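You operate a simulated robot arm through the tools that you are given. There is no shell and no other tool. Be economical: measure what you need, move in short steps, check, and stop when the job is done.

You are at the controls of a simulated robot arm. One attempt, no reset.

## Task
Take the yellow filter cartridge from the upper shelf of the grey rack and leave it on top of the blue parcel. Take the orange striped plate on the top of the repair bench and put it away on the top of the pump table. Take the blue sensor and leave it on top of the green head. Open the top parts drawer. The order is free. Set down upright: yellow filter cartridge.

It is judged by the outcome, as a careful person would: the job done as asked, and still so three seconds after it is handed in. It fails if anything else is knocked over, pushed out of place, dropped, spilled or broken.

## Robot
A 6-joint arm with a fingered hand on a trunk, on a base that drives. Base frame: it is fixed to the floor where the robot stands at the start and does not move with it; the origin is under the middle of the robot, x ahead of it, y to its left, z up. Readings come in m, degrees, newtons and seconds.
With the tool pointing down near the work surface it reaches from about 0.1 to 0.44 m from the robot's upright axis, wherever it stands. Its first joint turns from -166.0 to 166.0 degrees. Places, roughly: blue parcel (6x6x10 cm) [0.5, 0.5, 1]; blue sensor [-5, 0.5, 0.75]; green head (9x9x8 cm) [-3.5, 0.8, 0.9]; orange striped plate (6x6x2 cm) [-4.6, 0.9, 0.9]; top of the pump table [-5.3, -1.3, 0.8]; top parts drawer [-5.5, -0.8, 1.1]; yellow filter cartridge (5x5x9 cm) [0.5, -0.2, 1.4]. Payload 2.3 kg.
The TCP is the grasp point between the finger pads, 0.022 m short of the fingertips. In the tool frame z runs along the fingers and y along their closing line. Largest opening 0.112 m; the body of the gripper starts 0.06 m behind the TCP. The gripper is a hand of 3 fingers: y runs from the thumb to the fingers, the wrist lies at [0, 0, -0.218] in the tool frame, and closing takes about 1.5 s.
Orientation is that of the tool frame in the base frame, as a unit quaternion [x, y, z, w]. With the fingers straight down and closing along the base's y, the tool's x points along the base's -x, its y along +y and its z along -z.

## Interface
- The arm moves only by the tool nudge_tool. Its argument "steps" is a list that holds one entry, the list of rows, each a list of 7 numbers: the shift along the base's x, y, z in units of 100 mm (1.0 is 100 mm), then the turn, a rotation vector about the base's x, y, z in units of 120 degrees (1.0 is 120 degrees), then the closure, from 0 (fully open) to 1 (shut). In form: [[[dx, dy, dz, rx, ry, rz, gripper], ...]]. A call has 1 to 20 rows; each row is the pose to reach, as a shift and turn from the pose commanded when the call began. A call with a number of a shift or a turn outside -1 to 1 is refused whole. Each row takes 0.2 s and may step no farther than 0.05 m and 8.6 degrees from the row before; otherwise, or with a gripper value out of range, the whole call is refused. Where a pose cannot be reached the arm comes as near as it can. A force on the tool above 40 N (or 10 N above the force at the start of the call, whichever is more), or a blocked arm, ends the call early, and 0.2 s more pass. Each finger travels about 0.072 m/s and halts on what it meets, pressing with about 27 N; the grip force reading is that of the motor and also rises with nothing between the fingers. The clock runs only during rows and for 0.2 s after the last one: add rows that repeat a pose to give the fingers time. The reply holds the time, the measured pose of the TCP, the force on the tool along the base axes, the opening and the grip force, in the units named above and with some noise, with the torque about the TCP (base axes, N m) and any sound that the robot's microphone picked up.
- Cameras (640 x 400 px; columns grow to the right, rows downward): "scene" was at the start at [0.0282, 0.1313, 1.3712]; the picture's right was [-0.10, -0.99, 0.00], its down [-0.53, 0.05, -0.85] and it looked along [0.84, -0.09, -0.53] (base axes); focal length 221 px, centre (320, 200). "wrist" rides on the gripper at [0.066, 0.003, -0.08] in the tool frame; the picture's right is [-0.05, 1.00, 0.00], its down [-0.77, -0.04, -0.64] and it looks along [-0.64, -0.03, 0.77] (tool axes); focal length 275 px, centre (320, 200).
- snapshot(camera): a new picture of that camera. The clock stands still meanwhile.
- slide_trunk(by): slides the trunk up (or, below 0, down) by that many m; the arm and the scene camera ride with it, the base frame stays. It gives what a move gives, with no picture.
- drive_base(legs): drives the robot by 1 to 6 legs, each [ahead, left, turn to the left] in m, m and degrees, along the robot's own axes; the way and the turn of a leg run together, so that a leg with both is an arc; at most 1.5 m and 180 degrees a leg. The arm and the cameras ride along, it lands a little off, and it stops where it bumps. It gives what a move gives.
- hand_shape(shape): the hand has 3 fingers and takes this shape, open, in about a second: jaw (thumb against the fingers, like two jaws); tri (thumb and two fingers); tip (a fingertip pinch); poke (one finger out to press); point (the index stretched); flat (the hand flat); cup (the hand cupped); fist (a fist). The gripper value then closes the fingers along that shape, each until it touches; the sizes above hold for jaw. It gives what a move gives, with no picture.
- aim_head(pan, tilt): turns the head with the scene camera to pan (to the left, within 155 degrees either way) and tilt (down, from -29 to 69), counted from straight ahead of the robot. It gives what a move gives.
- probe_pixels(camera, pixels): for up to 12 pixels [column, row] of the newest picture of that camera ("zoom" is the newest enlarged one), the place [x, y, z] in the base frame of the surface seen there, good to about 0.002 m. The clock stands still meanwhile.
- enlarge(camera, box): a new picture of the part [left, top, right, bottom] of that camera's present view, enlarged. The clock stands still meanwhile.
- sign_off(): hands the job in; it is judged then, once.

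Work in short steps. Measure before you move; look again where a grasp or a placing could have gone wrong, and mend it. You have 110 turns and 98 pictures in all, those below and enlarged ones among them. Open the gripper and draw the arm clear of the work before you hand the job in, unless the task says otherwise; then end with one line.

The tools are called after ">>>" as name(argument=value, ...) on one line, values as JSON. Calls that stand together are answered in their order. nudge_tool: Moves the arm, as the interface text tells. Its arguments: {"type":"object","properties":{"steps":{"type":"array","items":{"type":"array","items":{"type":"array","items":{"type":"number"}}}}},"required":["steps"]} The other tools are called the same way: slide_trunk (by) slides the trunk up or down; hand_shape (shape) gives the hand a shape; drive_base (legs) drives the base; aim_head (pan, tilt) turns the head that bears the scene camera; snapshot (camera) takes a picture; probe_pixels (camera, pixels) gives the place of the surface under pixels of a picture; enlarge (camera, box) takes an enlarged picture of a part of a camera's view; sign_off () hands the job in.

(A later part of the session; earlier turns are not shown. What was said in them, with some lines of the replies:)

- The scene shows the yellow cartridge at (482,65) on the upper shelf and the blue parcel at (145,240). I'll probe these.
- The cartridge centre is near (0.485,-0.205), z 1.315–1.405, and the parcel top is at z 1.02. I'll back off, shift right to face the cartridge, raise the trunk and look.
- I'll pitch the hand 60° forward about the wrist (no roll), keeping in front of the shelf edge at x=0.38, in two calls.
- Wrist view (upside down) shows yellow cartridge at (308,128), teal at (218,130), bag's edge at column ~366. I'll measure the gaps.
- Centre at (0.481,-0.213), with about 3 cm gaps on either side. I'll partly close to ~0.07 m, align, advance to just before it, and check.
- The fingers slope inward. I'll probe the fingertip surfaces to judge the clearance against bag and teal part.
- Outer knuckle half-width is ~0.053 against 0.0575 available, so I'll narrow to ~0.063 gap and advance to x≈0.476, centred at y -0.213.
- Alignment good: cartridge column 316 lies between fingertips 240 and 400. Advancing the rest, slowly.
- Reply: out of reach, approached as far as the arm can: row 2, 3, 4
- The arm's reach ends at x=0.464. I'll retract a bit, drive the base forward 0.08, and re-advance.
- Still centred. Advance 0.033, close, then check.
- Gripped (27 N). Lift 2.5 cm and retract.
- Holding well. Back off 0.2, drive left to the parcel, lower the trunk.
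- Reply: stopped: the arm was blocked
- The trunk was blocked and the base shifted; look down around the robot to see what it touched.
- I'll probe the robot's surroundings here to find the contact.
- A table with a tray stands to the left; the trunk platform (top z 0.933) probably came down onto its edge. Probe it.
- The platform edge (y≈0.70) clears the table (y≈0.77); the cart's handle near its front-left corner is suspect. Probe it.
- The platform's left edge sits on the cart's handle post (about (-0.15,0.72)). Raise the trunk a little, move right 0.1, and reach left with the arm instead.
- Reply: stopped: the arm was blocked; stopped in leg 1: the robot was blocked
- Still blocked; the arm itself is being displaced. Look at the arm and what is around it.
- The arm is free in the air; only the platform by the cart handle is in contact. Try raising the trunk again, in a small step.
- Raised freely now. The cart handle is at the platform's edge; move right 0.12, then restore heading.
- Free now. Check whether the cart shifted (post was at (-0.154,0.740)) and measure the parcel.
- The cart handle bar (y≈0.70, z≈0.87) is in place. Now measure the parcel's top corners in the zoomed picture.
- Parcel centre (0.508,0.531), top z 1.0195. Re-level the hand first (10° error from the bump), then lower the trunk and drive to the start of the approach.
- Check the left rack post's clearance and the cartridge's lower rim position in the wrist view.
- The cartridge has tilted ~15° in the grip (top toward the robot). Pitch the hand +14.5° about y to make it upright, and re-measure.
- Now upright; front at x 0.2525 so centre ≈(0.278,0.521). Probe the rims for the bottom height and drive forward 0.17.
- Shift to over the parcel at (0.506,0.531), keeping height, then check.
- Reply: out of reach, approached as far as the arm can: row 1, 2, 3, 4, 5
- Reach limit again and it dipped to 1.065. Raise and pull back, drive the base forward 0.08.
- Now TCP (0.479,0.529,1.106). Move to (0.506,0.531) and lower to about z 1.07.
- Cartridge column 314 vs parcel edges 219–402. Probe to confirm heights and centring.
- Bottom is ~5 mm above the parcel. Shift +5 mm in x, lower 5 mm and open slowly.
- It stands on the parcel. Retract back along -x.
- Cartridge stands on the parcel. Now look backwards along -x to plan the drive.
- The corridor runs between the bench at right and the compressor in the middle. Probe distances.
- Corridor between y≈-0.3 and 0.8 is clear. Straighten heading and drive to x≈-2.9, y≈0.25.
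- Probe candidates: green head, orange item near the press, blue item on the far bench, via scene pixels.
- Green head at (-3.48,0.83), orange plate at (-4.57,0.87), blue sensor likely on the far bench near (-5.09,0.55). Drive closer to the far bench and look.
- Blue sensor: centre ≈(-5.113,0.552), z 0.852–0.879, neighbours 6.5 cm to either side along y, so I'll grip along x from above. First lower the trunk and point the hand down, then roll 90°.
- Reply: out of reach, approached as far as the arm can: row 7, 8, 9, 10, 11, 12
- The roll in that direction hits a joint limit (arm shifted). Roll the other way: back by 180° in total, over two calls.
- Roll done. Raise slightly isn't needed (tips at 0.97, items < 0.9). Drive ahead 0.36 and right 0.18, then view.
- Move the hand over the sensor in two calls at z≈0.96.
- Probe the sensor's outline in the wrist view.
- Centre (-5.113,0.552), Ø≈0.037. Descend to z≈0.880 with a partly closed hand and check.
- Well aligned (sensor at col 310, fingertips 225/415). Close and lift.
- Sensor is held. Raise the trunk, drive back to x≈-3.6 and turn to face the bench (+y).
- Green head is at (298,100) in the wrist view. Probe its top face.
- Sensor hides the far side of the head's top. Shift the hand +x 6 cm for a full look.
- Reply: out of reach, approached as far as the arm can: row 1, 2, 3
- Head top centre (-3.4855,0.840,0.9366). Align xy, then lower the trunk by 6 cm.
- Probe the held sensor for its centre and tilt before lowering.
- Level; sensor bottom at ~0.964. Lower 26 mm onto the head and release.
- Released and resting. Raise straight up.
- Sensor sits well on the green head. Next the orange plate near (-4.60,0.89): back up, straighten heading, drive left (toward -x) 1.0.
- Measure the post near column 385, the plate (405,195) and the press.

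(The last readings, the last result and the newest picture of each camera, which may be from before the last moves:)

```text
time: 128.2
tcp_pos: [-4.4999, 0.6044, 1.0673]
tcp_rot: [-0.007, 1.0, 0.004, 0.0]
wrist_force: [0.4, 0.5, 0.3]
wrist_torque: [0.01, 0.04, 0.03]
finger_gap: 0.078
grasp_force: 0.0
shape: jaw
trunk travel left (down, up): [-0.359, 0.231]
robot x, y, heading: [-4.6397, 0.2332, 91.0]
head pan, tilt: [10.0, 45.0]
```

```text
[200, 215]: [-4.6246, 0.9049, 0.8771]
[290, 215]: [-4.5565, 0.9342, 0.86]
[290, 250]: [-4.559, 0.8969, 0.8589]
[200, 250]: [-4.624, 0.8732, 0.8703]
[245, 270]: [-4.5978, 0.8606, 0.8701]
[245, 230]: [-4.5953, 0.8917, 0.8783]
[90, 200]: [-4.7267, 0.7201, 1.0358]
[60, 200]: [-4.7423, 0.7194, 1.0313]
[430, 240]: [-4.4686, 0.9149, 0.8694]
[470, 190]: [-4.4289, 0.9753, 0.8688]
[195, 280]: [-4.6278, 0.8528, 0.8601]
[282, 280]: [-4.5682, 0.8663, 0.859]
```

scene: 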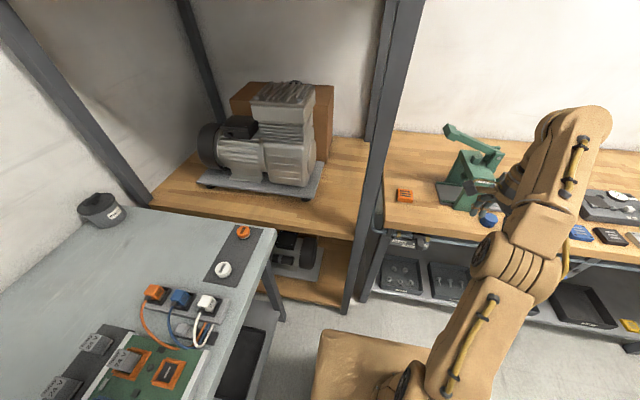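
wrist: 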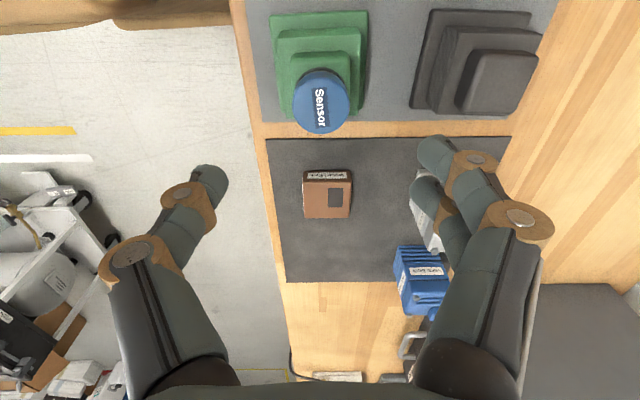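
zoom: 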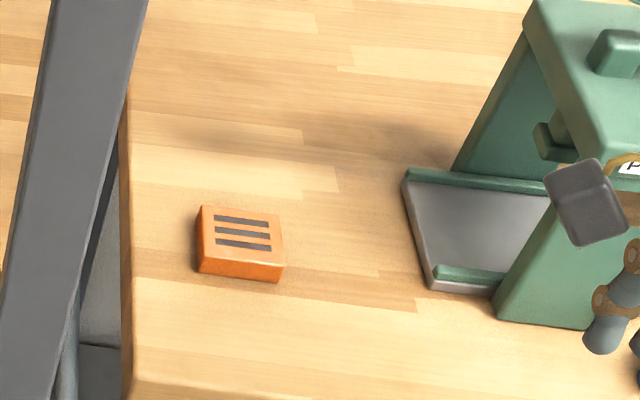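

Plate centre ≈(-4.598,0.887); the post (x<-4.715) and press (x>-4.47) leave room. Shift the hand left 0.098 in the air, drive forward 0.24.

>>> nudge_tool(steps=[[[-0.3, 0, 0, 0, 0, 0, 0], [-0.6, 0, 0, 0, 0, 0, 0], [-0.98, 0, 0, 0, 0, 0, 0], [-0.98, 0, 0, 0, 0, 0, 0]]])

>>> drive_base(legs=[[0.24, 0, 0]])

>>> snapshot(camera="wrist")

```text
time: 129.2
tcp_pos: [-4.5994, 0.6035, 1.0649]
tcp_rot: [-0.007, 1.0, 0.004, 0.0]
wrist_force: [-0.8, 0.0, -0.1]
wrist_torque: [-0.01, 0.01, -0.01]
finger_gap: 0.112
grasp_force: 0.1
shape: jaw
trunk travel left (down, up): [-0.359, 0.231]
robot x, y, heading: [-4.6429, 0.2308, 91.0]
head pan, tilt: [10.0, 45.0]
```

```text
time: 131.0
tcp_pos: [-4.6016, 0.8441, 1.064]
tcp_rot: [-0.006, 1.0, 0.003, 0.001]
wrist_force: [-0.1, -0.2, -0.6]
wrist_torque: [0.03, -0.01, -0.01]
finger_gap: 0.1119
grasp_force: 0.0
shape: jaw
trunk travel left (down, up): [-0.359, 0.231]
robot x, y, heading: [-4.6431, 0.4738, 90.8]
head pan, tilt: [10.0, 45.0]
```

```text
39 pictures are left
```

wrist: 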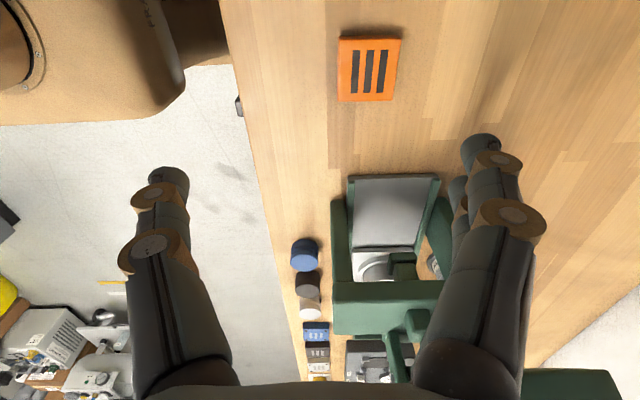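

Probe the plate's corners from here.

>>> probe_pixels(camera="wrist", pixels=[[344, 42], [398, 42], [341, 94], [389, 97], [370, 70], [342, 68], [394, 68], [365, 40], [365, 98], [370, 310]])

```text
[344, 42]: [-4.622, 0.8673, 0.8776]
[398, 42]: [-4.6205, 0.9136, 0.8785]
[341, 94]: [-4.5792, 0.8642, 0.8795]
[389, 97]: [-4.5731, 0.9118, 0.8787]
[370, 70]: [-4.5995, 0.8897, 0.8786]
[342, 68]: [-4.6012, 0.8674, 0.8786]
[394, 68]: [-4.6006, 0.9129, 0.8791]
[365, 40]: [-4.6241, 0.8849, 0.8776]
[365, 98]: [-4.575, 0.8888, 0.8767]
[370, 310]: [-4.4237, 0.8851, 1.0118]
```

Plate centre (-4.5985,0.890), width ≈5.5–6 cm. Align and lower: trunk −0.10, then arm.

>>> nudge_tool(steps=[[[0.015, 0.25, 0, 0, 0, 0, 0.1], [0.03, 0.46, 0, 0, 0, 0, 0.15], [0.03, 0.46, 0, 0, 0, 0, 0.15]]])

>>> slide_trunk(by=-0.13)

>>> snapshot(camera="wrist")

```text
time: 131.8
tcp_pos: [-4.5992, 0.8831, 1.0573]
tcp_rot: [-0.006, 1.0, 0.003, 0.0]
wrist_force: [0.7, 0.2, -0.7]
wrist_torque: [0.01, -0.02, 0.0]
finger_gap: 0.0954
grasp_force: 0.0
shape: jaw
out of reach, approached as far as the arm can: row 2, 3
trunk travel left (down, up): [-0.359, 0.231]
robot x, y, heading: [-4.6451, 0.474, 90.8]
head pan, tilt: [10.0, 45.0]
```

```text
time: 133.3
tcp_pos: [-4.6016, 0.8817, 0.9294]
tcp_rot: [-0.007, 1.0, 0.005, 0.001]
wrist_force: [1.3, -0.2, -0.5]
wrist_torque: [0.01, 0.01, 0.02]
finger_gap: 0.0957
grasp_force: 0.1
shape: jaw
trunk travel left (down, up): [-0.229, 0.361]
robot x, y, heading: [-4.6411, 0.4726, 90.6]
head pan, tilt: [10.0, 45.0]
```

```text
38 pictures are left
```

wrist: 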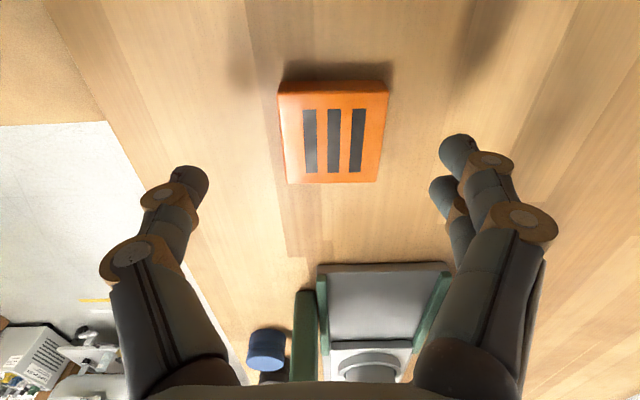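

Descend 43 mm with small y correction.

>>> nudge_tool(steps=[[[0.03, 0.05, -0.15, 0, 0, 0, 0.15], [0.03, 0.08, -0.3, 0, 0, 0, 0.15], [0.03, 0.08, -0.43, 0, 0, 0, 0.15], [0.03, 0.08, -0.43, 0, 0, 0, 0.15]]])

>>> snapshot(camera="wrist")

```text
time: 134.3
tcp_pos: [-4.5978, 0.8892, 0.8843]
tcp_rot: [-0.007, 1.0, 0.004, 0.0]
wrist_force: [-0.3, 0.3, 0.4]
wrist_torque: [-0.02, 0.0, -0.02]
finger_gap: 0.0952
grasp_force: 0.1
shape: jaw
trunk travel left (down, up): [-0.229, 0.361]
robot x, y, heading: [-4.6431, 0.4704, 91.1]
head pan, tilt: [10.0, 45.0]
```

```text
37 pictures are left
```

wrist: 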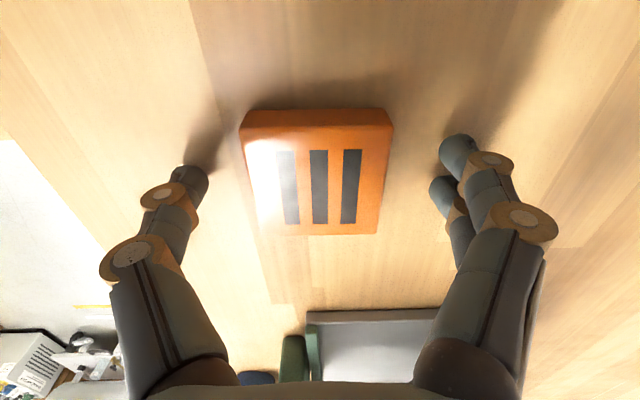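

Centred between the fingers. Close and lift.

>>> nudge_tool(steps=[[[0, 0, 0, 0, 0, 0, 0.25], [0, 0, 0, 0, 0, 0, 0.35], [0, 0, 0, 0, 0, 0, 0.45], [0, 0, 0, 0, 0, 0, 0.55], [0, 0, 0, 0, 0, 0, 0.65], [0, 0, 0, 0, 0, 0, 0.75], [0, 0, 0, 0, 0, 0, 0.75], [0, 0, 0.1, 0, 0, 0, 0.75], [-0.02, -0.05, 0.3, 0, 0, 0, 0.75], [-0.02, -0.1, 0.6, 0, 0, 0, 0.75]]])

>>> snapshot(camera="wrist")

```text
time: 136.5
tcp_pos: [-4.5997, 0.8737, 0.9376]
tcp_rot: [-0.007, 1.0, 0.006, 0.002]
wrist_force: [0.1, -0.1, -1.1]
wrist_torque: [0.05, 0.0, -0.01]
finger_gap: 0.0473
grasp_force: 27.0
shape: jaw
out of reach, approached as far as the arm can: row 10
trunk travel left (down, up): [-0.229, 0.361]
robot x, y, heading: [-4.6384, 0.4708, 91.0]
head pan, tilt: [10.0, 45.0]
```

```text
36 pictures are left
```

wrist: 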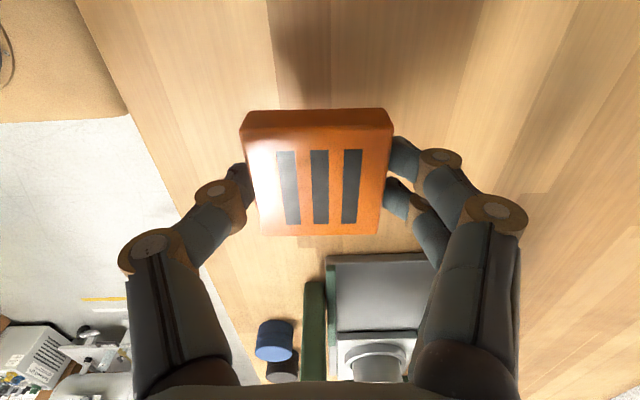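

Plate held. Raise trunk, back away 0.5, turn to face -x, and look toward the pump table.

>>> slide_trunk(by=0.13)

>>> drive_base(legs=[[-0.5, 0, 0], [0, 0, 89]])

>>> aim_head(pan=40, tilt=35)

>>> snapshot(camera="scene")

```text
time: 138.1
tcp_pos: [-4.6002, 0.8741, 1.0665]
tcp_rot: [-0.007, 1.0, 0.004, 0.0]
wrist_force: [0.1, -0.8, -0.9]
wrist_torque: [0.02, 0.01, 0.01]
finger_gap: 0.0473
grasp_force: 27.2
shape: jaw
trunk travel left (down, up): [-0.359, 0.231]
robot x, y, heading: [-4.6458, 0.4719, 91.0]
head pan, tilt: [10.0, 45.0]
```

```text
time: 144.9
tcp_pos: [-5.0386, 0.0201, 1.0682]
tcp_rot: [0.707, -0.707, -0.004, 0.003]
wrist_force: [-0.4, 0.1, -0.5]
wrist_torque: [0.0, 0.03, 0.02]
finger_gap: 0.0474
grasp_force: 27.2
shape: jaw
trunk travel left (down, up): [-0.359, 0.231]
robot x, y, heading: [-4.6378, -0.027, -179.9]
head pan, tilt: [10.0, 45.0]
```

```text
time: 145.8
tcp_pos: [-5.0382, 0.022, 1.0672]
tcp_rot: [-0.707, 0.707, 0.003, -0.002]
wrist_force: [0.4, -0.5, -1.9]
wrist_torque: [0.0, -0.01, 0.0]
finger_gap: 0.0469
grasp_force: 26.6
shape: jaw
trunk travel left (down, up): [-0.359, 0.231]
robot x, y, heading: [-4.6375, -0.0313, -180.0]
head pan, tilt: [40.0, 35.0]
```

```text
35 pictures are left
```

scene: 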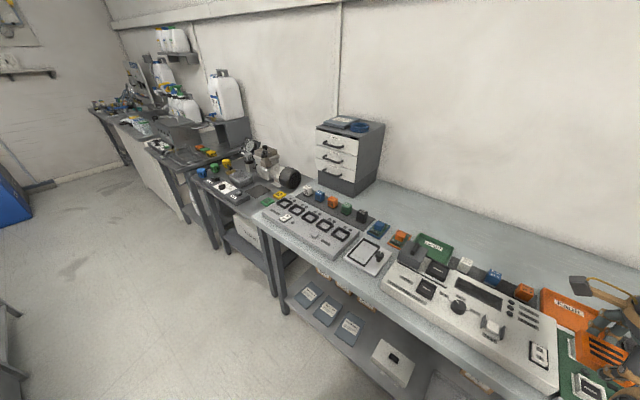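

Pump table is the dark table left of the long bench; drawer unit at (348,155). Back off 0.2 and drive left 1.0 along the bench.

>>> drive_base(legs=[[-0.2, 0, 0], [0, 1.0, 0]])

>>> aim_head(pan=25, tilt=38)

>>> snapshot(camera="scene")

```text
time: 152.2
tcp_pos: [-4.8402, -0.9695, 1.0673]
tcp_rot: [-0.706, 0.708, 0.004, -0.001]
wrist_force: [0.3, -0.4, -1.9]
wrist_torque: [0.01, 0.0, 0.02]
finger_gap: 0.0469
grasp_force: 26.6
shape: jaw
trunk travel left (down, up): [-0.359, 0.231]
robot x, y, heading: [-4.4365, -1.0185, 179.4]
head pan, tilt: [40.0, 35.0]
```

```text
time: 152.9
tcp_pos: [-4.8394, -0.9711, 1.0678]
tcp_rot: [-0.706, 0.709, 0.004, -0.003]
wrist_force: [-0.1, 0.3, -1.4]
wrist_torque: [0.0, -0.02, 0.01]
finger_gap: 0.0473
grasp_force: 27.0
shape: jaw
trunk travel left (down, up): [-0.359, 0.231]
robot x, y, heading: [-4.4349, -1.0207, 180.0]
head pan, tilt: [25.0, 38.0]
```

```text
34 pictures are left
```

scene: 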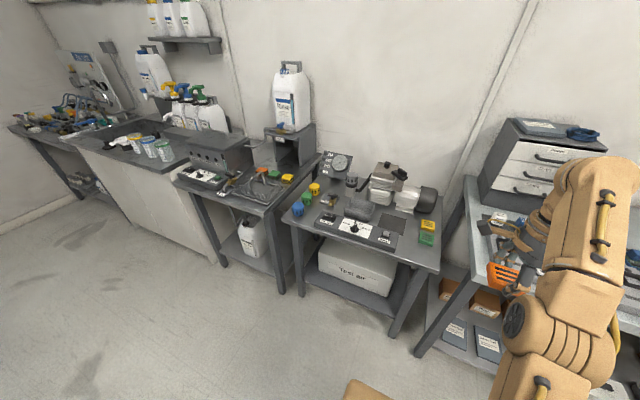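

The pump table is the central one. Enlarge it to find free space.

>>> enlarge(camera="scene", box=[270, 145, 460, 264])

>>> probe_pixels(camera="zoom", pixels=[[60, 235], [550, 320], [410, 265], [240, 265], [470, 240], [380, 300], [180, 185], [290, 295], [520, 260], [455, 290], [250, 175], [470, 350]])

```text
3.36 times, centred on (365, 204) of scene
```

zoom: 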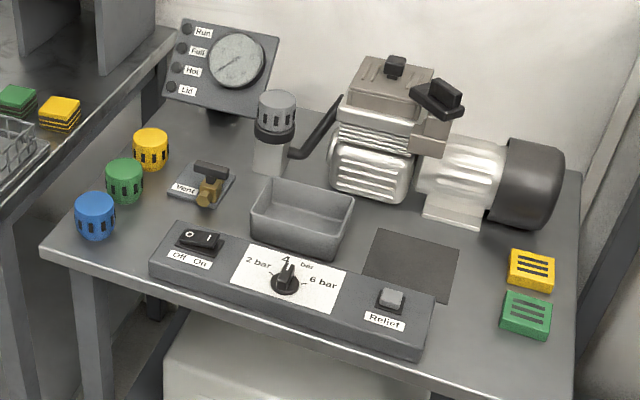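

```text
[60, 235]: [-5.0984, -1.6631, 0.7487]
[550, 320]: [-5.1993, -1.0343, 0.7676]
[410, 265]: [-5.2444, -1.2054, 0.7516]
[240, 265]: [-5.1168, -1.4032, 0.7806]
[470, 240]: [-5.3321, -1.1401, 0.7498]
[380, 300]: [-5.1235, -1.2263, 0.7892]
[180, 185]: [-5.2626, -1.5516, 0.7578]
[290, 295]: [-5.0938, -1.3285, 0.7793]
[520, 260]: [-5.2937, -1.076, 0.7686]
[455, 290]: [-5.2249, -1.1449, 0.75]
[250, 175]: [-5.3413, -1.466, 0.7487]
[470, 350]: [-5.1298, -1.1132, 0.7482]
```

There's an empty dark mat at zoom (410,265) on the table. Measure its corners and neighbours.

>>> probe_pixels(camera="zoom", pixels=[[380, 232], [456, 250], [446, 298], [364, 270], [350, 230], [340, 255], [430, 300], [365, 262], [420, 215], [360, 200], [508, 285], [502, 320]])

```text
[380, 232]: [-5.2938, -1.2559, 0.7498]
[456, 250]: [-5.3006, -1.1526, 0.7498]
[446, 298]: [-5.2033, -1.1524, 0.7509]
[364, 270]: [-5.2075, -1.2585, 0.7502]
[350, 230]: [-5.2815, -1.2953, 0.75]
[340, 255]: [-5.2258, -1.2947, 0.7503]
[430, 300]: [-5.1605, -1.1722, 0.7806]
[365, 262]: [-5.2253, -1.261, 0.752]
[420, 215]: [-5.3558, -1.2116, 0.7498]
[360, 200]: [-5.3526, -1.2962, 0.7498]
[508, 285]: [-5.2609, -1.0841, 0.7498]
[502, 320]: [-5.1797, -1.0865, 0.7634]
```

Mat centre (-5.247,-1.205), z 0.751. Drive so the hand hovers over it: left 0.235, ahead 0.41.

>>> drive_base(legs=[[0, 0.235, 0], [0.41, 0, 0]])

>>> slide_trunk(by=-0.15)

>>> snapshot(camera="wrist")

```text
time: 156.8
tcp_pos: [-5.2447, -1.1975, 1.0679]
tcp_rot: [-0.703, 0.711, 0.004, -0.003]
wrist_force: [-0.2, 0.2, -0.9]
wrist_torque: [-0.02, -0.02, -0.02]
finger_gap: 0.0473
grasp_force: 26.7
shape: jaw
trunk travel left (down, up): [-0.359, 0.231]
robot x, y, heading: [-4.8444, -1.2516, 179.4]
head pan, tilt: [25.0, 38.0]
```

```text
time: 158.5
tcp_pos: [-5.2436, -1.1973, 0.9179]
tcp_rot: [-0.704, 0.71, 0.004, -0.002]
wrist_force: [-0.1, 0.0, -1.4]
wrist_torque: [0.02, -0.01, -0.02]
finger_gap: 0.0472
grasp_force: 26.9
shape: jaw
trunk travel left (down, up): [-0.209, 0.381]
robot x, y, heading: [-4.8445, -1.255, 179.1]
head pan, tilt: [25.0, 38.0]
```

```text
32 pictures are left
```

wrist: 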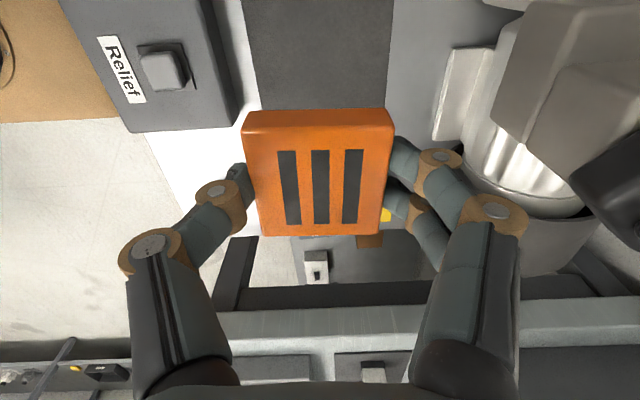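

Check clearance to the pump on the right before lowering.

>>> probe_pixels(camera="wrist", pixels=[[445, 100], [480, 150], [520, 190], [500, 100], [540, 100], [600, 160], [560, 240], [240, 90], [320, 60], [385, 215], [320, 115], [320, 225]])

```text
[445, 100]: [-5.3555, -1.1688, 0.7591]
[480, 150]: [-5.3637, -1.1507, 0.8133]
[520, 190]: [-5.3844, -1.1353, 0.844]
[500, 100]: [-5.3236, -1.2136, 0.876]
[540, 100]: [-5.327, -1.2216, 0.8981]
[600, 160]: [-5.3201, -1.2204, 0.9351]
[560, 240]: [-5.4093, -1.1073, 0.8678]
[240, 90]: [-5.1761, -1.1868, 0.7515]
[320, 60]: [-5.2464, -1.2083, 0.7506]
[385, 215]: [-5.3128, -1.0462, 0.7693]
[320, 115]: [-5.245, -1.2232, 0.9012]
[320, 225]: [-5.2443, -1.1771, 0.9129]
```

Nearest pump part is at x≈-5.32, hand body edge would be at -5.29; shift +7 mm in x, lower trunk 0.11, then check.

>>> nudge_tool(steps=[[[0.07, -0.03, 0, 0, 0, 0, 0.75], [0.07, -0.03, 0, 0, 0, 0, 0.75]]])

>>> slide_trunk(by=-0.11)

>>> snapshot(camera="wrist")

```text
time: 159.1
tcp_pos: [-5.2363, -1.2001, 0.9186]
tcp_rot: [-0.703, 0.711, 0.003, -0.002]
wrist_force: [0.3, -1.1, -1.3]
wrist_torque: [0.02, 0.02, -0.02]
finger_gap: 0.0475
grasp_force: 26.8
shape: jaw
trunk travel left (down, up): [-0.209, 0.381]
robot x, y, heading: [-4.8418, -1.2512, 179.6]
head pan, tilt: [25.0, 38.0]
```

```text
time: 160.6
tcp_pos: [-5.2373, -1.2002, 0.8096]
tcp_rot: [-0.703, 0.711, 0.003, -0.003]
wrist_force: [0.5, 0.0, -1.6]
wrist_torque: [-0.02, 0.03, 0.0]
finger_gap: 0.0472
grasp_force: 27.1
shape: jaw
trunk travel left (down, up): [-0.099, 0.491]
robot x, y, heading: [-4.8407, -1.2481, 179.3]
head pan, tilt: [25.0, 38.0]
```

```text
31 pictures are left
```

wrist: 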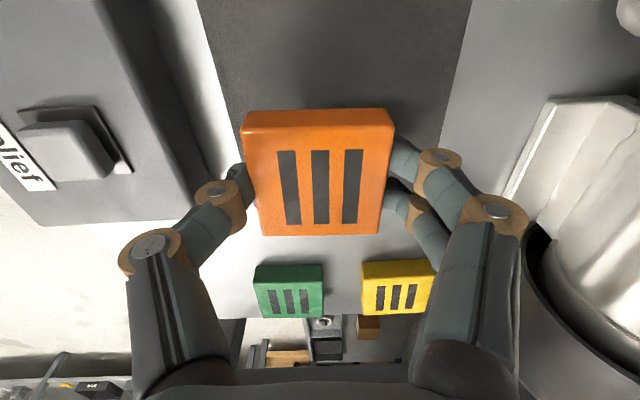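

Clear all round. Lower 32 mm and release.

>>> nudge_tool(steps=[[[0, -0.03, -0.15, 0, 0, 0, 0.75], [0, -0.03, -0.28, 0, 0, 0, 0.75], [0, -0.03, -0.325, 0, 0, 0, 0.75], [0, -0.03, -0.325, 0, 0, 0, 0.6], [0, -0.03, -0.325, 0, 0, 0, 0.5], [0, -0.03, -0.325, 0, 0, 0, 0.4], [0, -0.03, -0.325, 0, 0, 0, 0.36], [0, -0.03, -0.325, 0, 0, 0, 0.36]]])

>>> snapshot(camera="wrist")

```text
time: 162.3
tcp_pos: [-5.2345, -1.2027, 0.7763]
tcp_rot: [-0.704, 0.71, 0.003, -0.002]
wrist_force: [-0.7, -0.6, -0.6]
wrist_torque: [-0.02, -0.02, 0.04]
finger_gap: 0.0713
grasp_force: 0.1
shape: jaw
trunk travel left (down, up): [-0.099, 0.491]
robot x, y, heading: [-4.8404, -1.2515, 179.6]
head pan, tilt: [25.0, 38.0]
```

```text
30 pictures are left
```

wrist: 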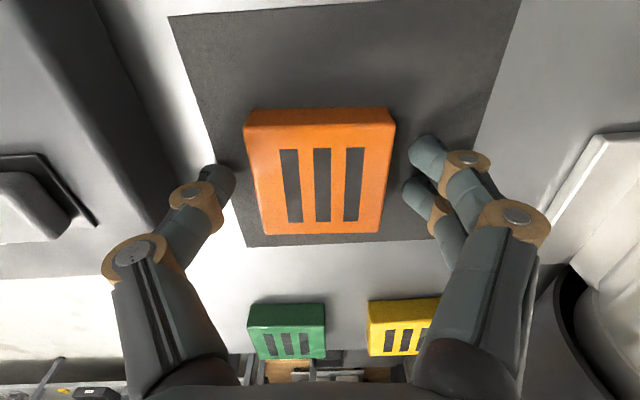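

Plate is flat on the mat. Raise the trunk straight up, back off, and look at the drawer unit.

>>> slide_trunk(by=0.3)

>>> drive_base(legs=[[-0.35, 0, 0], [0, -0.35, 0]])

>>> aim_head(pan=0, tilt=20)

>>> snapshot(camera="scene")

```text
time: 165.3
tcp_pos: [-5.2357, -1.2033, 1.0759]
tcp_rot: [-0.703, 0.711, 0.004, -0.002]
wrist_force: [0.0, 0.9, 0.1]
wrist_torque: [0.0, 0.0, 0.01]
finger_gap: 0.0713
grasp_force: 0.0
shape: jaw
trunk travel left (down, up): [-0.399, 0.191]
robot x, y, heading: [-4.8401, -1.2496, 179.3]
head pan, tilt: [25.0, 38.0]
```

```text
time: 169.5
tcp_pos: [-4.8817, -0.8563, 1.0752]
tcp_rot: [-0.705, 0.71, 0.003, -0.003]
wrist_force: [-0.5, 0.3, 0.4]
wrist_torque: [0.01, -0.01, 0.0]
finger_gap: 0.0715
grasp_force: 0.1
shape: jaw
trunk travel left (down, up): [-0.399, 0.191]
robot x, y, heading: [-4.487, -0.902, 179.6]
head pan, tilt: [25.0, 38.0]
```

```text
time: 170.4
tcp_pos: [-4.8811, -0.856, 1.0771]
tcp_rot: [-0.703, 0.711, 0.003, -0.002]
wrist_force: [-0.1, 0.6, 0.4]
wrist_torque: [0.02, -0.01, -0.01]
finger_gap: 0.0713
grasp_force: 0.1
shape: jaw
trunk travel left (down, up): [-0.399, 0.191]
robot x, y, heading: [-4.4878, -0.9025, 179.4]
head pan, tilt: [0.0, 20.0]
```

```text
29 pictures are left
```

scene: 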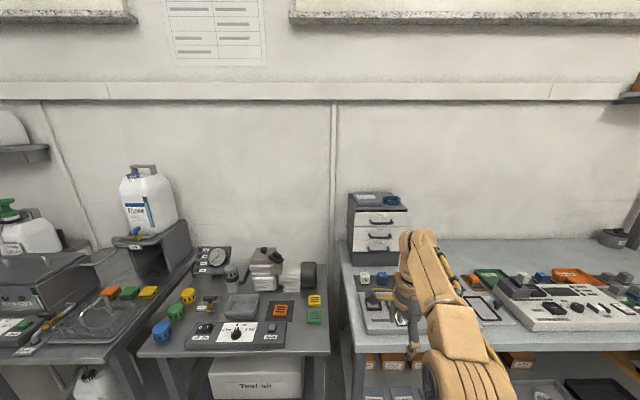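

>>> enlarge(camera="scene", box=[335, 180, 431, 240])

>>> probe_pixels(camera="zoom", pixels=[[240, 275], [300, 275], [360, 275], [300, 250], [180, 240], [450, 240], [300, 290], [300, 365], [140, 180], [480, 170], [300, 140], [390, 140]])

```text
6.67 times, centred on (383, 210) of scene
```

zoom: 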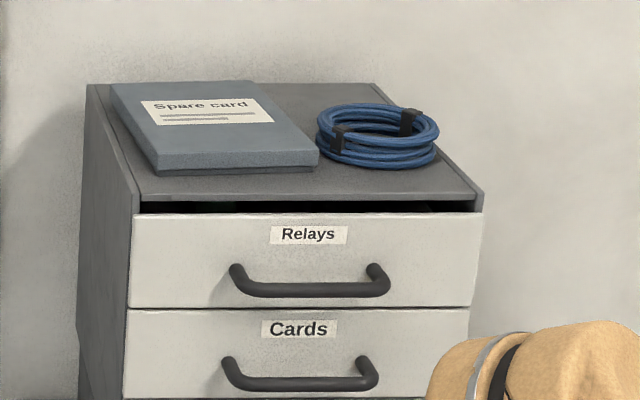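

```text
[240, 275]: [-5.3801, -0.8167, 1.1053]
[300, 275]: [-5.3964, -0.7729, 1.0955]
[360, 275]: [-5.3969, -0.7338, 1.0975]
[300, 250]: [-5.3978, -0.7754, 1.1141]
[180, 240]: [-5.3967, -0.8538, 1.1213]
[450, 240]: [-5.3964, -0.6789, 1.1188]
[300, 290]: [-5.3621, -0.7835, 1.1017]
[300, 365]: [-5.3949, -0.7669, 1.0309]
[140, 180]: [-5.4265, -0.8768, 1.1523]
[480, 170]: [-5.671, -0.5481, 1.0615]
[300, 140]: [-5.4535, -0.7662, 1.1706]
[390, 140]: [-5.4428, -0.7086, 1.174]
```

Top drawer ("Relays") handle bar: x≈-5.362, z≈1.102, y -0.82..-0.725. I'll pitch the hand to point along -x with vertical closing, then approach the bar.

>>> nudge_tool(steps=[[[-0.1, 0, 0.1, 0, 0.068, 0, 0.4], [-0.2, 0, 0.2, 0, 0.136, 0, 0.4], [-0.3, 0, 0.3, 0, 0.204, 0, 0.4], [-0.4, 0, 0.4, 0, 0.272, 0, 0.4], [-0.5, 0, 0.5, 0, 0.34, 0, 0.4], [-0.6, 0, 0.6, 0, 0.408, 0, 0.4], [-0.7, 0, 0.7, 0, 0.476, 0, 0.4], [-0.8, 0, 0.8, 0, 0.544, 0, 0.4], [-0.9, 0, 0.9, 0, 0.612, 0, 0.4], [-1, 0, 1, 0, 0.68, 0, 0.4], [-1, 0, 1, 0, 0.75, 0, 0.4], [-1, 0, 1, 0, 0.75, 0, 0.4]]])

>>> drive_base(legs=[[0, -0.08, 0.6], [0.24, 0, 0]])

>>> snapshot(camera="wrist")

```text
time: 173.0
tcp_pos: [-4.9803, -0.8532, 1.1776]
tcp_rot: [0.497, -0.501, -0.497, 0.505]
wrist_force: [0.2, -0.3, 0.7]
wrist_torque: [-0.04, 0.02, 0.0]
finger_gap: 0.0676
grasp_force: 0.0
shape: jaw
out of reach, approached as far as the arm can: row 11, 12
trunk travel left (down, up): [-0.399, 0.191]
robot x, y, heading: [-4.4891, -0.9024, 179.4]
head pan, tilt: [0.0, 20.0]
```

```text
time: 175.5
tcp_pos: [-5.2249, -0.7768, 1.1786]
tcp_rot: [0.5, -0.499, -0.494, 0.507]
wrist_force: [-1.0, -0.1, 0.1]
wrist_torque: [-0.01, -0.03, 0.0]
finger_gap: 0.0676
grasp_force: 0.1
shape: jaw
trunk travel left (down, up): [-0.399, 0.191]
robot x, y, heading: [-4.7316, -0.8199, -179.8]
head pan, tilt: [0.0, 20.0]
```

```text
27 pictures are left
```

wrist: 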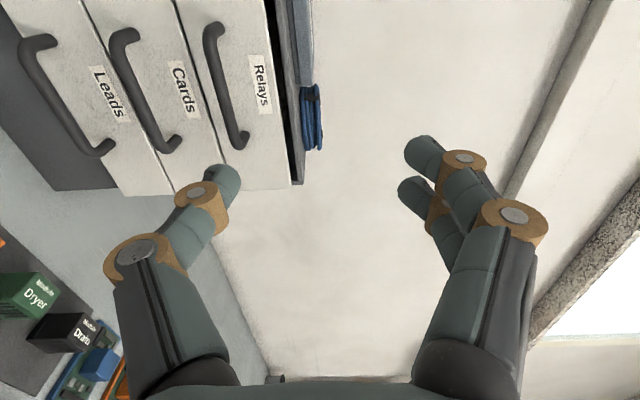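

Good orientation (picture right = up). Lower the trunk 7.5 cm to the handle's height and look.

>>> slide_trunk(by=-0.075)

>>> snapshot(camera="wrist")

```text
time: 176.6
tcp_pos: [-5.2253, -0.7761, 1.1026]
tcp_rot: [0.499, -0.499, -0.494, 0.508]
wrist_force: [0.1, 0.6, -0.1]
wrist_torque: [-0.02, -0.03, 0.0]
finger_gap: 0.0678
grasp_force: 0.1
shape: jaw
trunk travel left (down, up): [-0.324, 0.266]
robot x, y, heading: [-4.7358, -0.8191, -180.2]
head pan, tilt: [0.0, 20.0]
```

```text
26 pictures are left
```

wrist: 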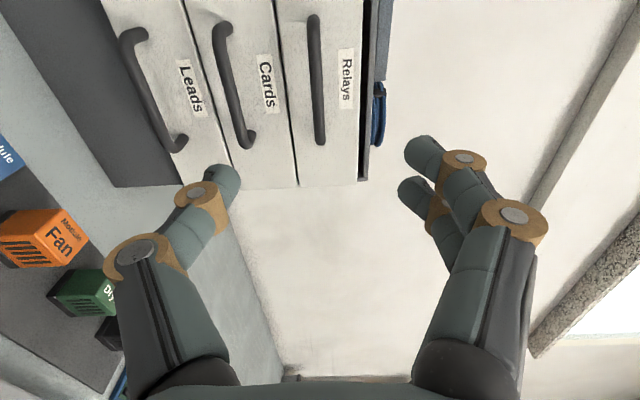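

>>> probe_pixels(camera="wrist", pixels=[[314, 40], [316, 80], [318, 120], [319, 138], [314, 20], [340, 120], [240, 110], [365, 140], [228, 185], [415, 150]])

```text
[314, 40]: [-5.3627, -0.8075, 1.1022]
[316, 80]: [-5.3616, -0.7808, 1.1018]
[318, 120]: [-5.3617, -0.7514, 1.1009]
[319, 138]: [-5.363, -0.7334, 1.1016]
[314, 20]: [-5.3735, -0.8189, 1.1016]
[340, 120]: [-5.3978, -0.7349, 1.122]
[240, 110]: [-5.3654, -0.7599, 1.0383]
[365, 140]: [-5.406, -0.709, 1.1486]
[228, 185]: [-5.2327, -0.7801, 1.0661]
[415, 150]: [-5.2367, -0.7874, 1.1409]
```

Bar at x=-5.362, z=1.1015. Advance 9.5 cm with gap ~5.5 cm, then the rest.

>>> nudge_tool(steps=[[[-0.3, 0, -0.01, 0, 0, 0, 0.5], [-0.6, 0, -0.01, 0, 0, 0, 0.5], [-0.95, 0, -0.01, 0, 0, 0, 0.5], [-0.95, 0, -0.01, 0, 0, 0, 0.5]]])

>>> snapshot(camera="wrist")

```text
time: 177.6
tcp_pos: [-5.318, -0.7757, 1.1002]
tcp_rot: [0.499, -0.498, -0.495, 0.508]
wrist_force: [-0.1, 0.4, 0.7]
wrist_torque: [-0.01, -0.02, 0.0]
finger_gap: 0.0565
grasp_force: 0.1
shape: jaw
trunk travel left (down, up): [-0.324, 0.266]
robot x, y, heading: [-4.7346, -0.8223, -180.0]
head pan, tilt: [0.0, 20.0]
```

```text
25 pictures are left
```

wrist: 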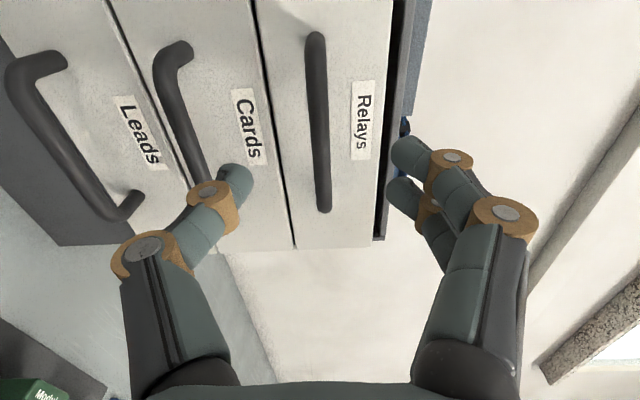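

Narrow a bit and advance 4 cm, then close on the bar.

>>> nudge_tool(steps=[[[0, 0, 0.01, 0, 0, 0, 0.6], [-0.2, 0, 0.01, 0, 0, 0, 0.6], [-0.42, 0, 0.01, 0, 0, 0, 0.6], [-0.42, 0, 0.01, 0, 0, 0, 0.7], [-0.42, 0, 0.01, 0, 0, 0, 0.8], [-0.42, 0, 0.01, 0, 0, 0, 0.9], [-0.42, 0, 0.01, 0, 0, 0, 1.0], [-0.42, 0, 0.01, 0, 0, 0, 1.0], [-0.42, 0, 0.01, 0, 0, 0, 1.0]]])

>>> snapshot(camera="wrist")

```text
time: 179.6
tcp_pos: [-5.3621, -0.7772, 1.0998]
tcp_rot: [0.5, -0.499, -0.495, 0.507]
wrist_force: [0.6, -0.7, -5.8]
wrist_torque: [0.03, 0.03, 0.03]
finger_gap: 0.0
grasp_force: 27.5
shape: jaw
trunk travel left (down, up): [-0.324, 0.266]
robot x, y, heading: [-4.7339, -0.8249, -179.8]
head pan, tilt: [0.0, 20.0]
```

```text
24 pictures are left
```

wrist: 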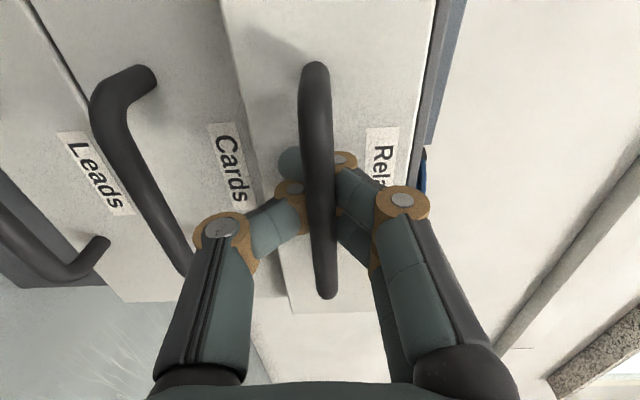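

Fingers are hooked behind the bar. Pull +x 9 cm.

>>> nudge_tool(steps=[[[0.1, 0, 0.01, 0, 0, 0, 1.0], [0.25, 0, 0.01, 0, 0, 0, 1.0], [0.4, 0, 0.01, 0, 0, 0, 1.0], [0.55, 0, 0.01, 0, 0, 0, 1.0], [0.7, 0, 0.01, 0, 0, 0, 1.0], [0.85, 0, 0.01, 0, 0, 0, 1.0], [0.98, 0, 0.01, 0, 0, 0, 1.0]]])

>>> snapshot(camera="wrist")

>>> snapshot(camera="scene")

```text
time: 181.2
tcp_pos: [-5.2656, -0.7774, 1.1025]
tcp_rot: [0.501, -0.498, -0.493, 0.508]
wrist_force: [0.2, -0.3, -8.6]
wrist_torque: [0.0, 0.06, 0.0]
finger_gap: 0.0001
grasp_force: 26.5
shape: jaw
trunk travel left (down, up): [-0.324, 0.266]
robot x, y, heading: [-4.7339, -0.8236, -179.6]
head pan, tilt: [0.0, 20.0]
```

```text
23 pictures are left
```

wrist: 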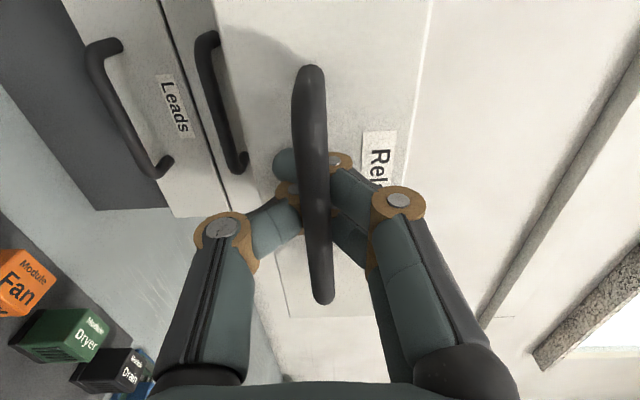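

```text
22 pictures are left
```

scene: 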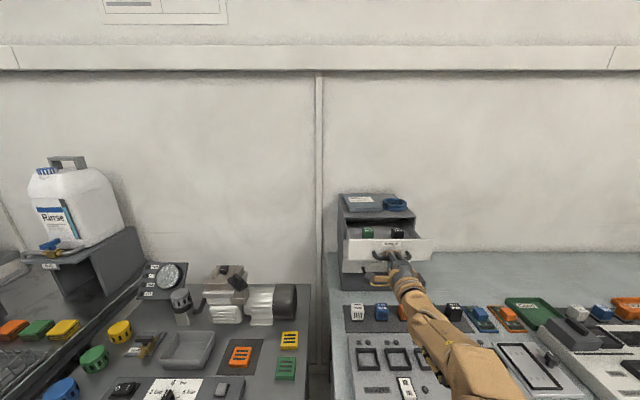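

Drawer is open ~9.5 cm; pull another 5 cm.

>>> nudge_tool(steps=[[[0.12, 0, 0, 0, 0, 0, 1.0], [0.25, 0, 0, 0, 0, 0, 1.0], [0.38, 0, 0, 0, 0, 0, 1.0], [0.5, 0, 0, 0, 0, 0, 1.0]]])

>>> enlarge(camera="scene", box=[310, 180, 450, 268])

```text
time: 182.2
tcp_pos: [-5.218, -0.7758, 1.1015]
tcp_rot: [0.5, -0.498, -0.494, 0.508]
wrist_force: [-11.6, -3.8, -7.2]
wrist_torque: [0.02, 0.09, -0.04]
finger_gap: 0.0
grasp_force: 26.8
shape: jaw
trunk travel left (down, up): [-0.324, 0.266]
robot x, y, heading: [-4.7321, -0.8201, -179.9]
head pan, tilt: [0.0, 20.0]
```

```text
4.55 times, centred on (380, 224) of scene
```

zoom: 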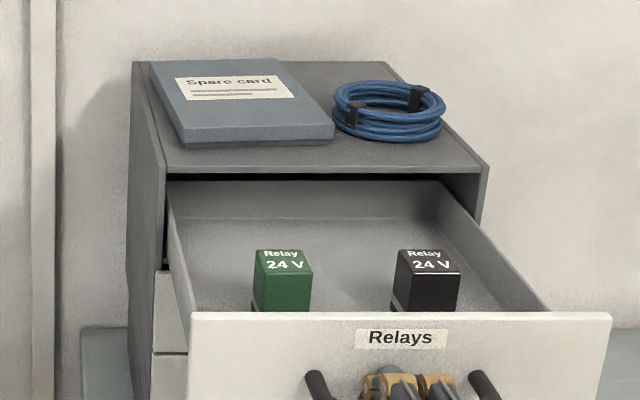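

Drawer is fully open (12 N resistance at its stop). Ease off slightly, open the fingers and withdraw.

>>> nudge_tool(steps=[[[-0.05, 0, 0, 0, 0, 0, 0.9], [-0.05, 0, 0, 0, 0, 0, 0.75], [-0.05, 0, 0, 0, 0, 0, 0.65], [-0.05, 0, 0, 0, 0, 0, 0.55], [-0.05, 0, 0, 0, 0, 0, 0.5], [-0.05, 0, 0, 0, 0, 0, 0.5]]])

>>> snapshot(camera="wrist")

```text
time: 183.6
tcp_pos: [-5.2198, -0.7759, 1.1026]
tcp_rot: [0.499, -0.499, -0.494, 0.507]
wrist_force: [0.7, -0.1, 0.3]
wrist_torque: [0.0, -0.02, 0.01]
finger_gap: 0.0554
grasp_force: 0.0
shape: jaw
trunk travel left (down, up): [-0.324, 0.266]
robot x, y, heading: [-4.7352, -0.8225, -180.3]
head pan, tilt: [0.0, 20.0]
```

```text
20 pictures are left
```

wrist: 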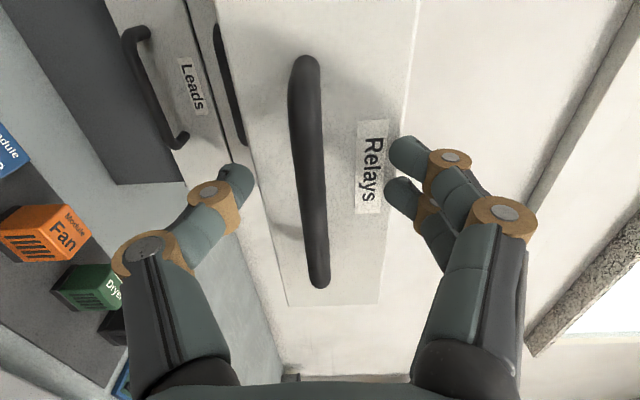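

Fingers clear the bar. Drive straight back 0.5 and take a final look at the drawer and pump table.

>>> drive_base(legs=[[-0.5, 0, 0]])

>>> aim_head(pan=10, tilt=25)

>>> enlarge(camera="scene", box=[160, 80, 480, 280])

>>> aim_head(pan=-115, tilt=20)

>>> snapshot(camera="scene")

```text
time: 186.5
tcp_pos: [-4.7259, -0.7767, 1.1037]
tcp_rot: [0.499, -0.498, -0.495, 0.508]
wrist_force: [-0.3, -0.3, -0.4]
wrist_torque: [-0.01, 0.02, 0.05]
finger_gap: 0.0552
grasp_force: 0.0
shape: jaw
trunk travel left (down, up): [-0.324, 0.266]
robot x, y, heading: [-4.2378, -0.8205, -179.9]
head pan, tilt: [0.0, 20.0]
```

```text
time: 187.2
tcp_pos: [-4.7263, -0.7759, 1.1037]
tcp_rot: [0.499, -0.499, -0.494, 0.508]
wrist_force: [0.4, -0.1, -0.1]
wrist_torque: [0.05, -0.03, 0.0]
finger_gap: 0.0556
grasp_force: 0.1
shape: jaw
trunk travel left (down, up): [-0.324, 0.266]
robot x, y, heading: [-4.2364, -0.8195, -180.3]
head pan, tilt: [10.0, 25.0]
```

```text
2.00 times, centred on (320, 180) of scene
```

zoom: 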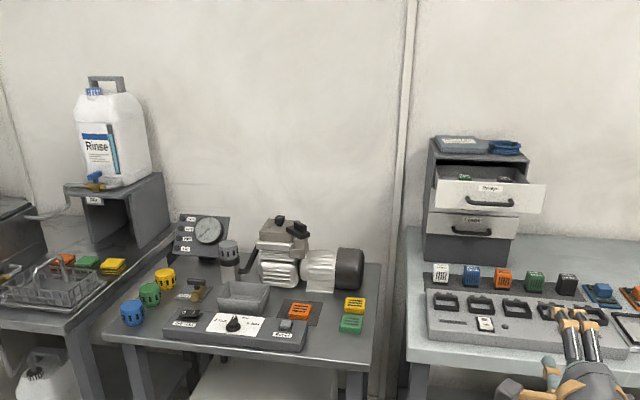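

```text
time: 189.3
tcp_pos: [-4.7264, -0.7759, 1.1039]
tcp_rot: [0.5, -0.498, -0.494, 0.508]
wrist_force: [-0.1, 0.1, -0.4]
wrist_torque: [0.0, 0.01, 0.03]
finger_gap: 0.0553
grasp_force: 0.0
shape: jaw
trunk travel left (down, up): [-0.324, 0.266]
robot x, y, heading: [-4.2361, -0.8215, -179.8]
head pan, tilt: [-115.0, 20.0]
```

```text
18 pictures are left
```

scene: 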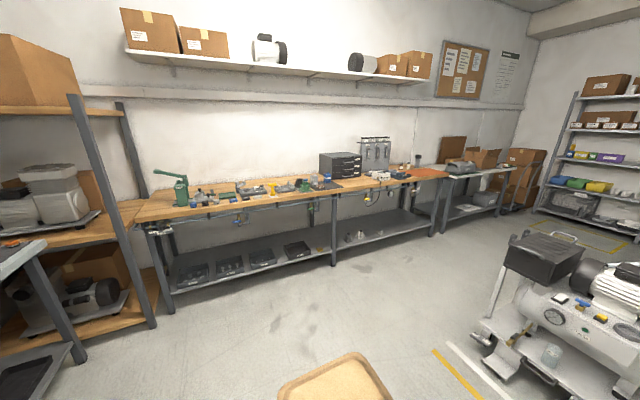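

Drawer open and plate in place. One last zoom on the sensor and on the rack's cartridge.

>>> enlarge(camera="scene", box=[280, 160, 360, 210])

>>> enlarge(camera="scene", box=[530, 120, 640, 190])

```text
8.00 times, centred on (320, 185) of scene
```

zoom: 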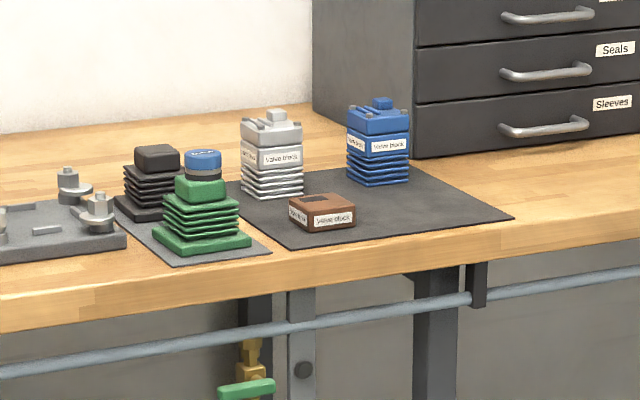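

```text
5.71 times, centred on (585, 155) of scene
```

zoom: 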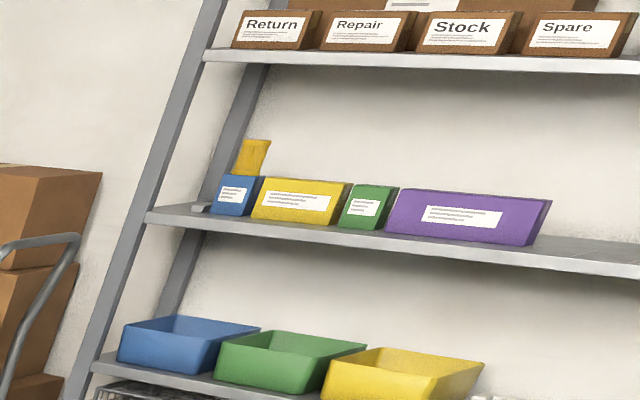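

All four results are in place; open the hand is done and the arm is clear, so I hand in.

>>> sign_off()

```text
The job is handed in.
```

All four tasks are done and handed in: the yellow cartridge stands upright on the blue parcel, the orange striped plate is on the pump table, the blue sensor is on the green head, and the top parts drawer is open. While I was bringing the cartridge over, the robot's trunk came down on the handle of the box cart. I backed off, and the cart and its boxes looked unmoved afterwards.
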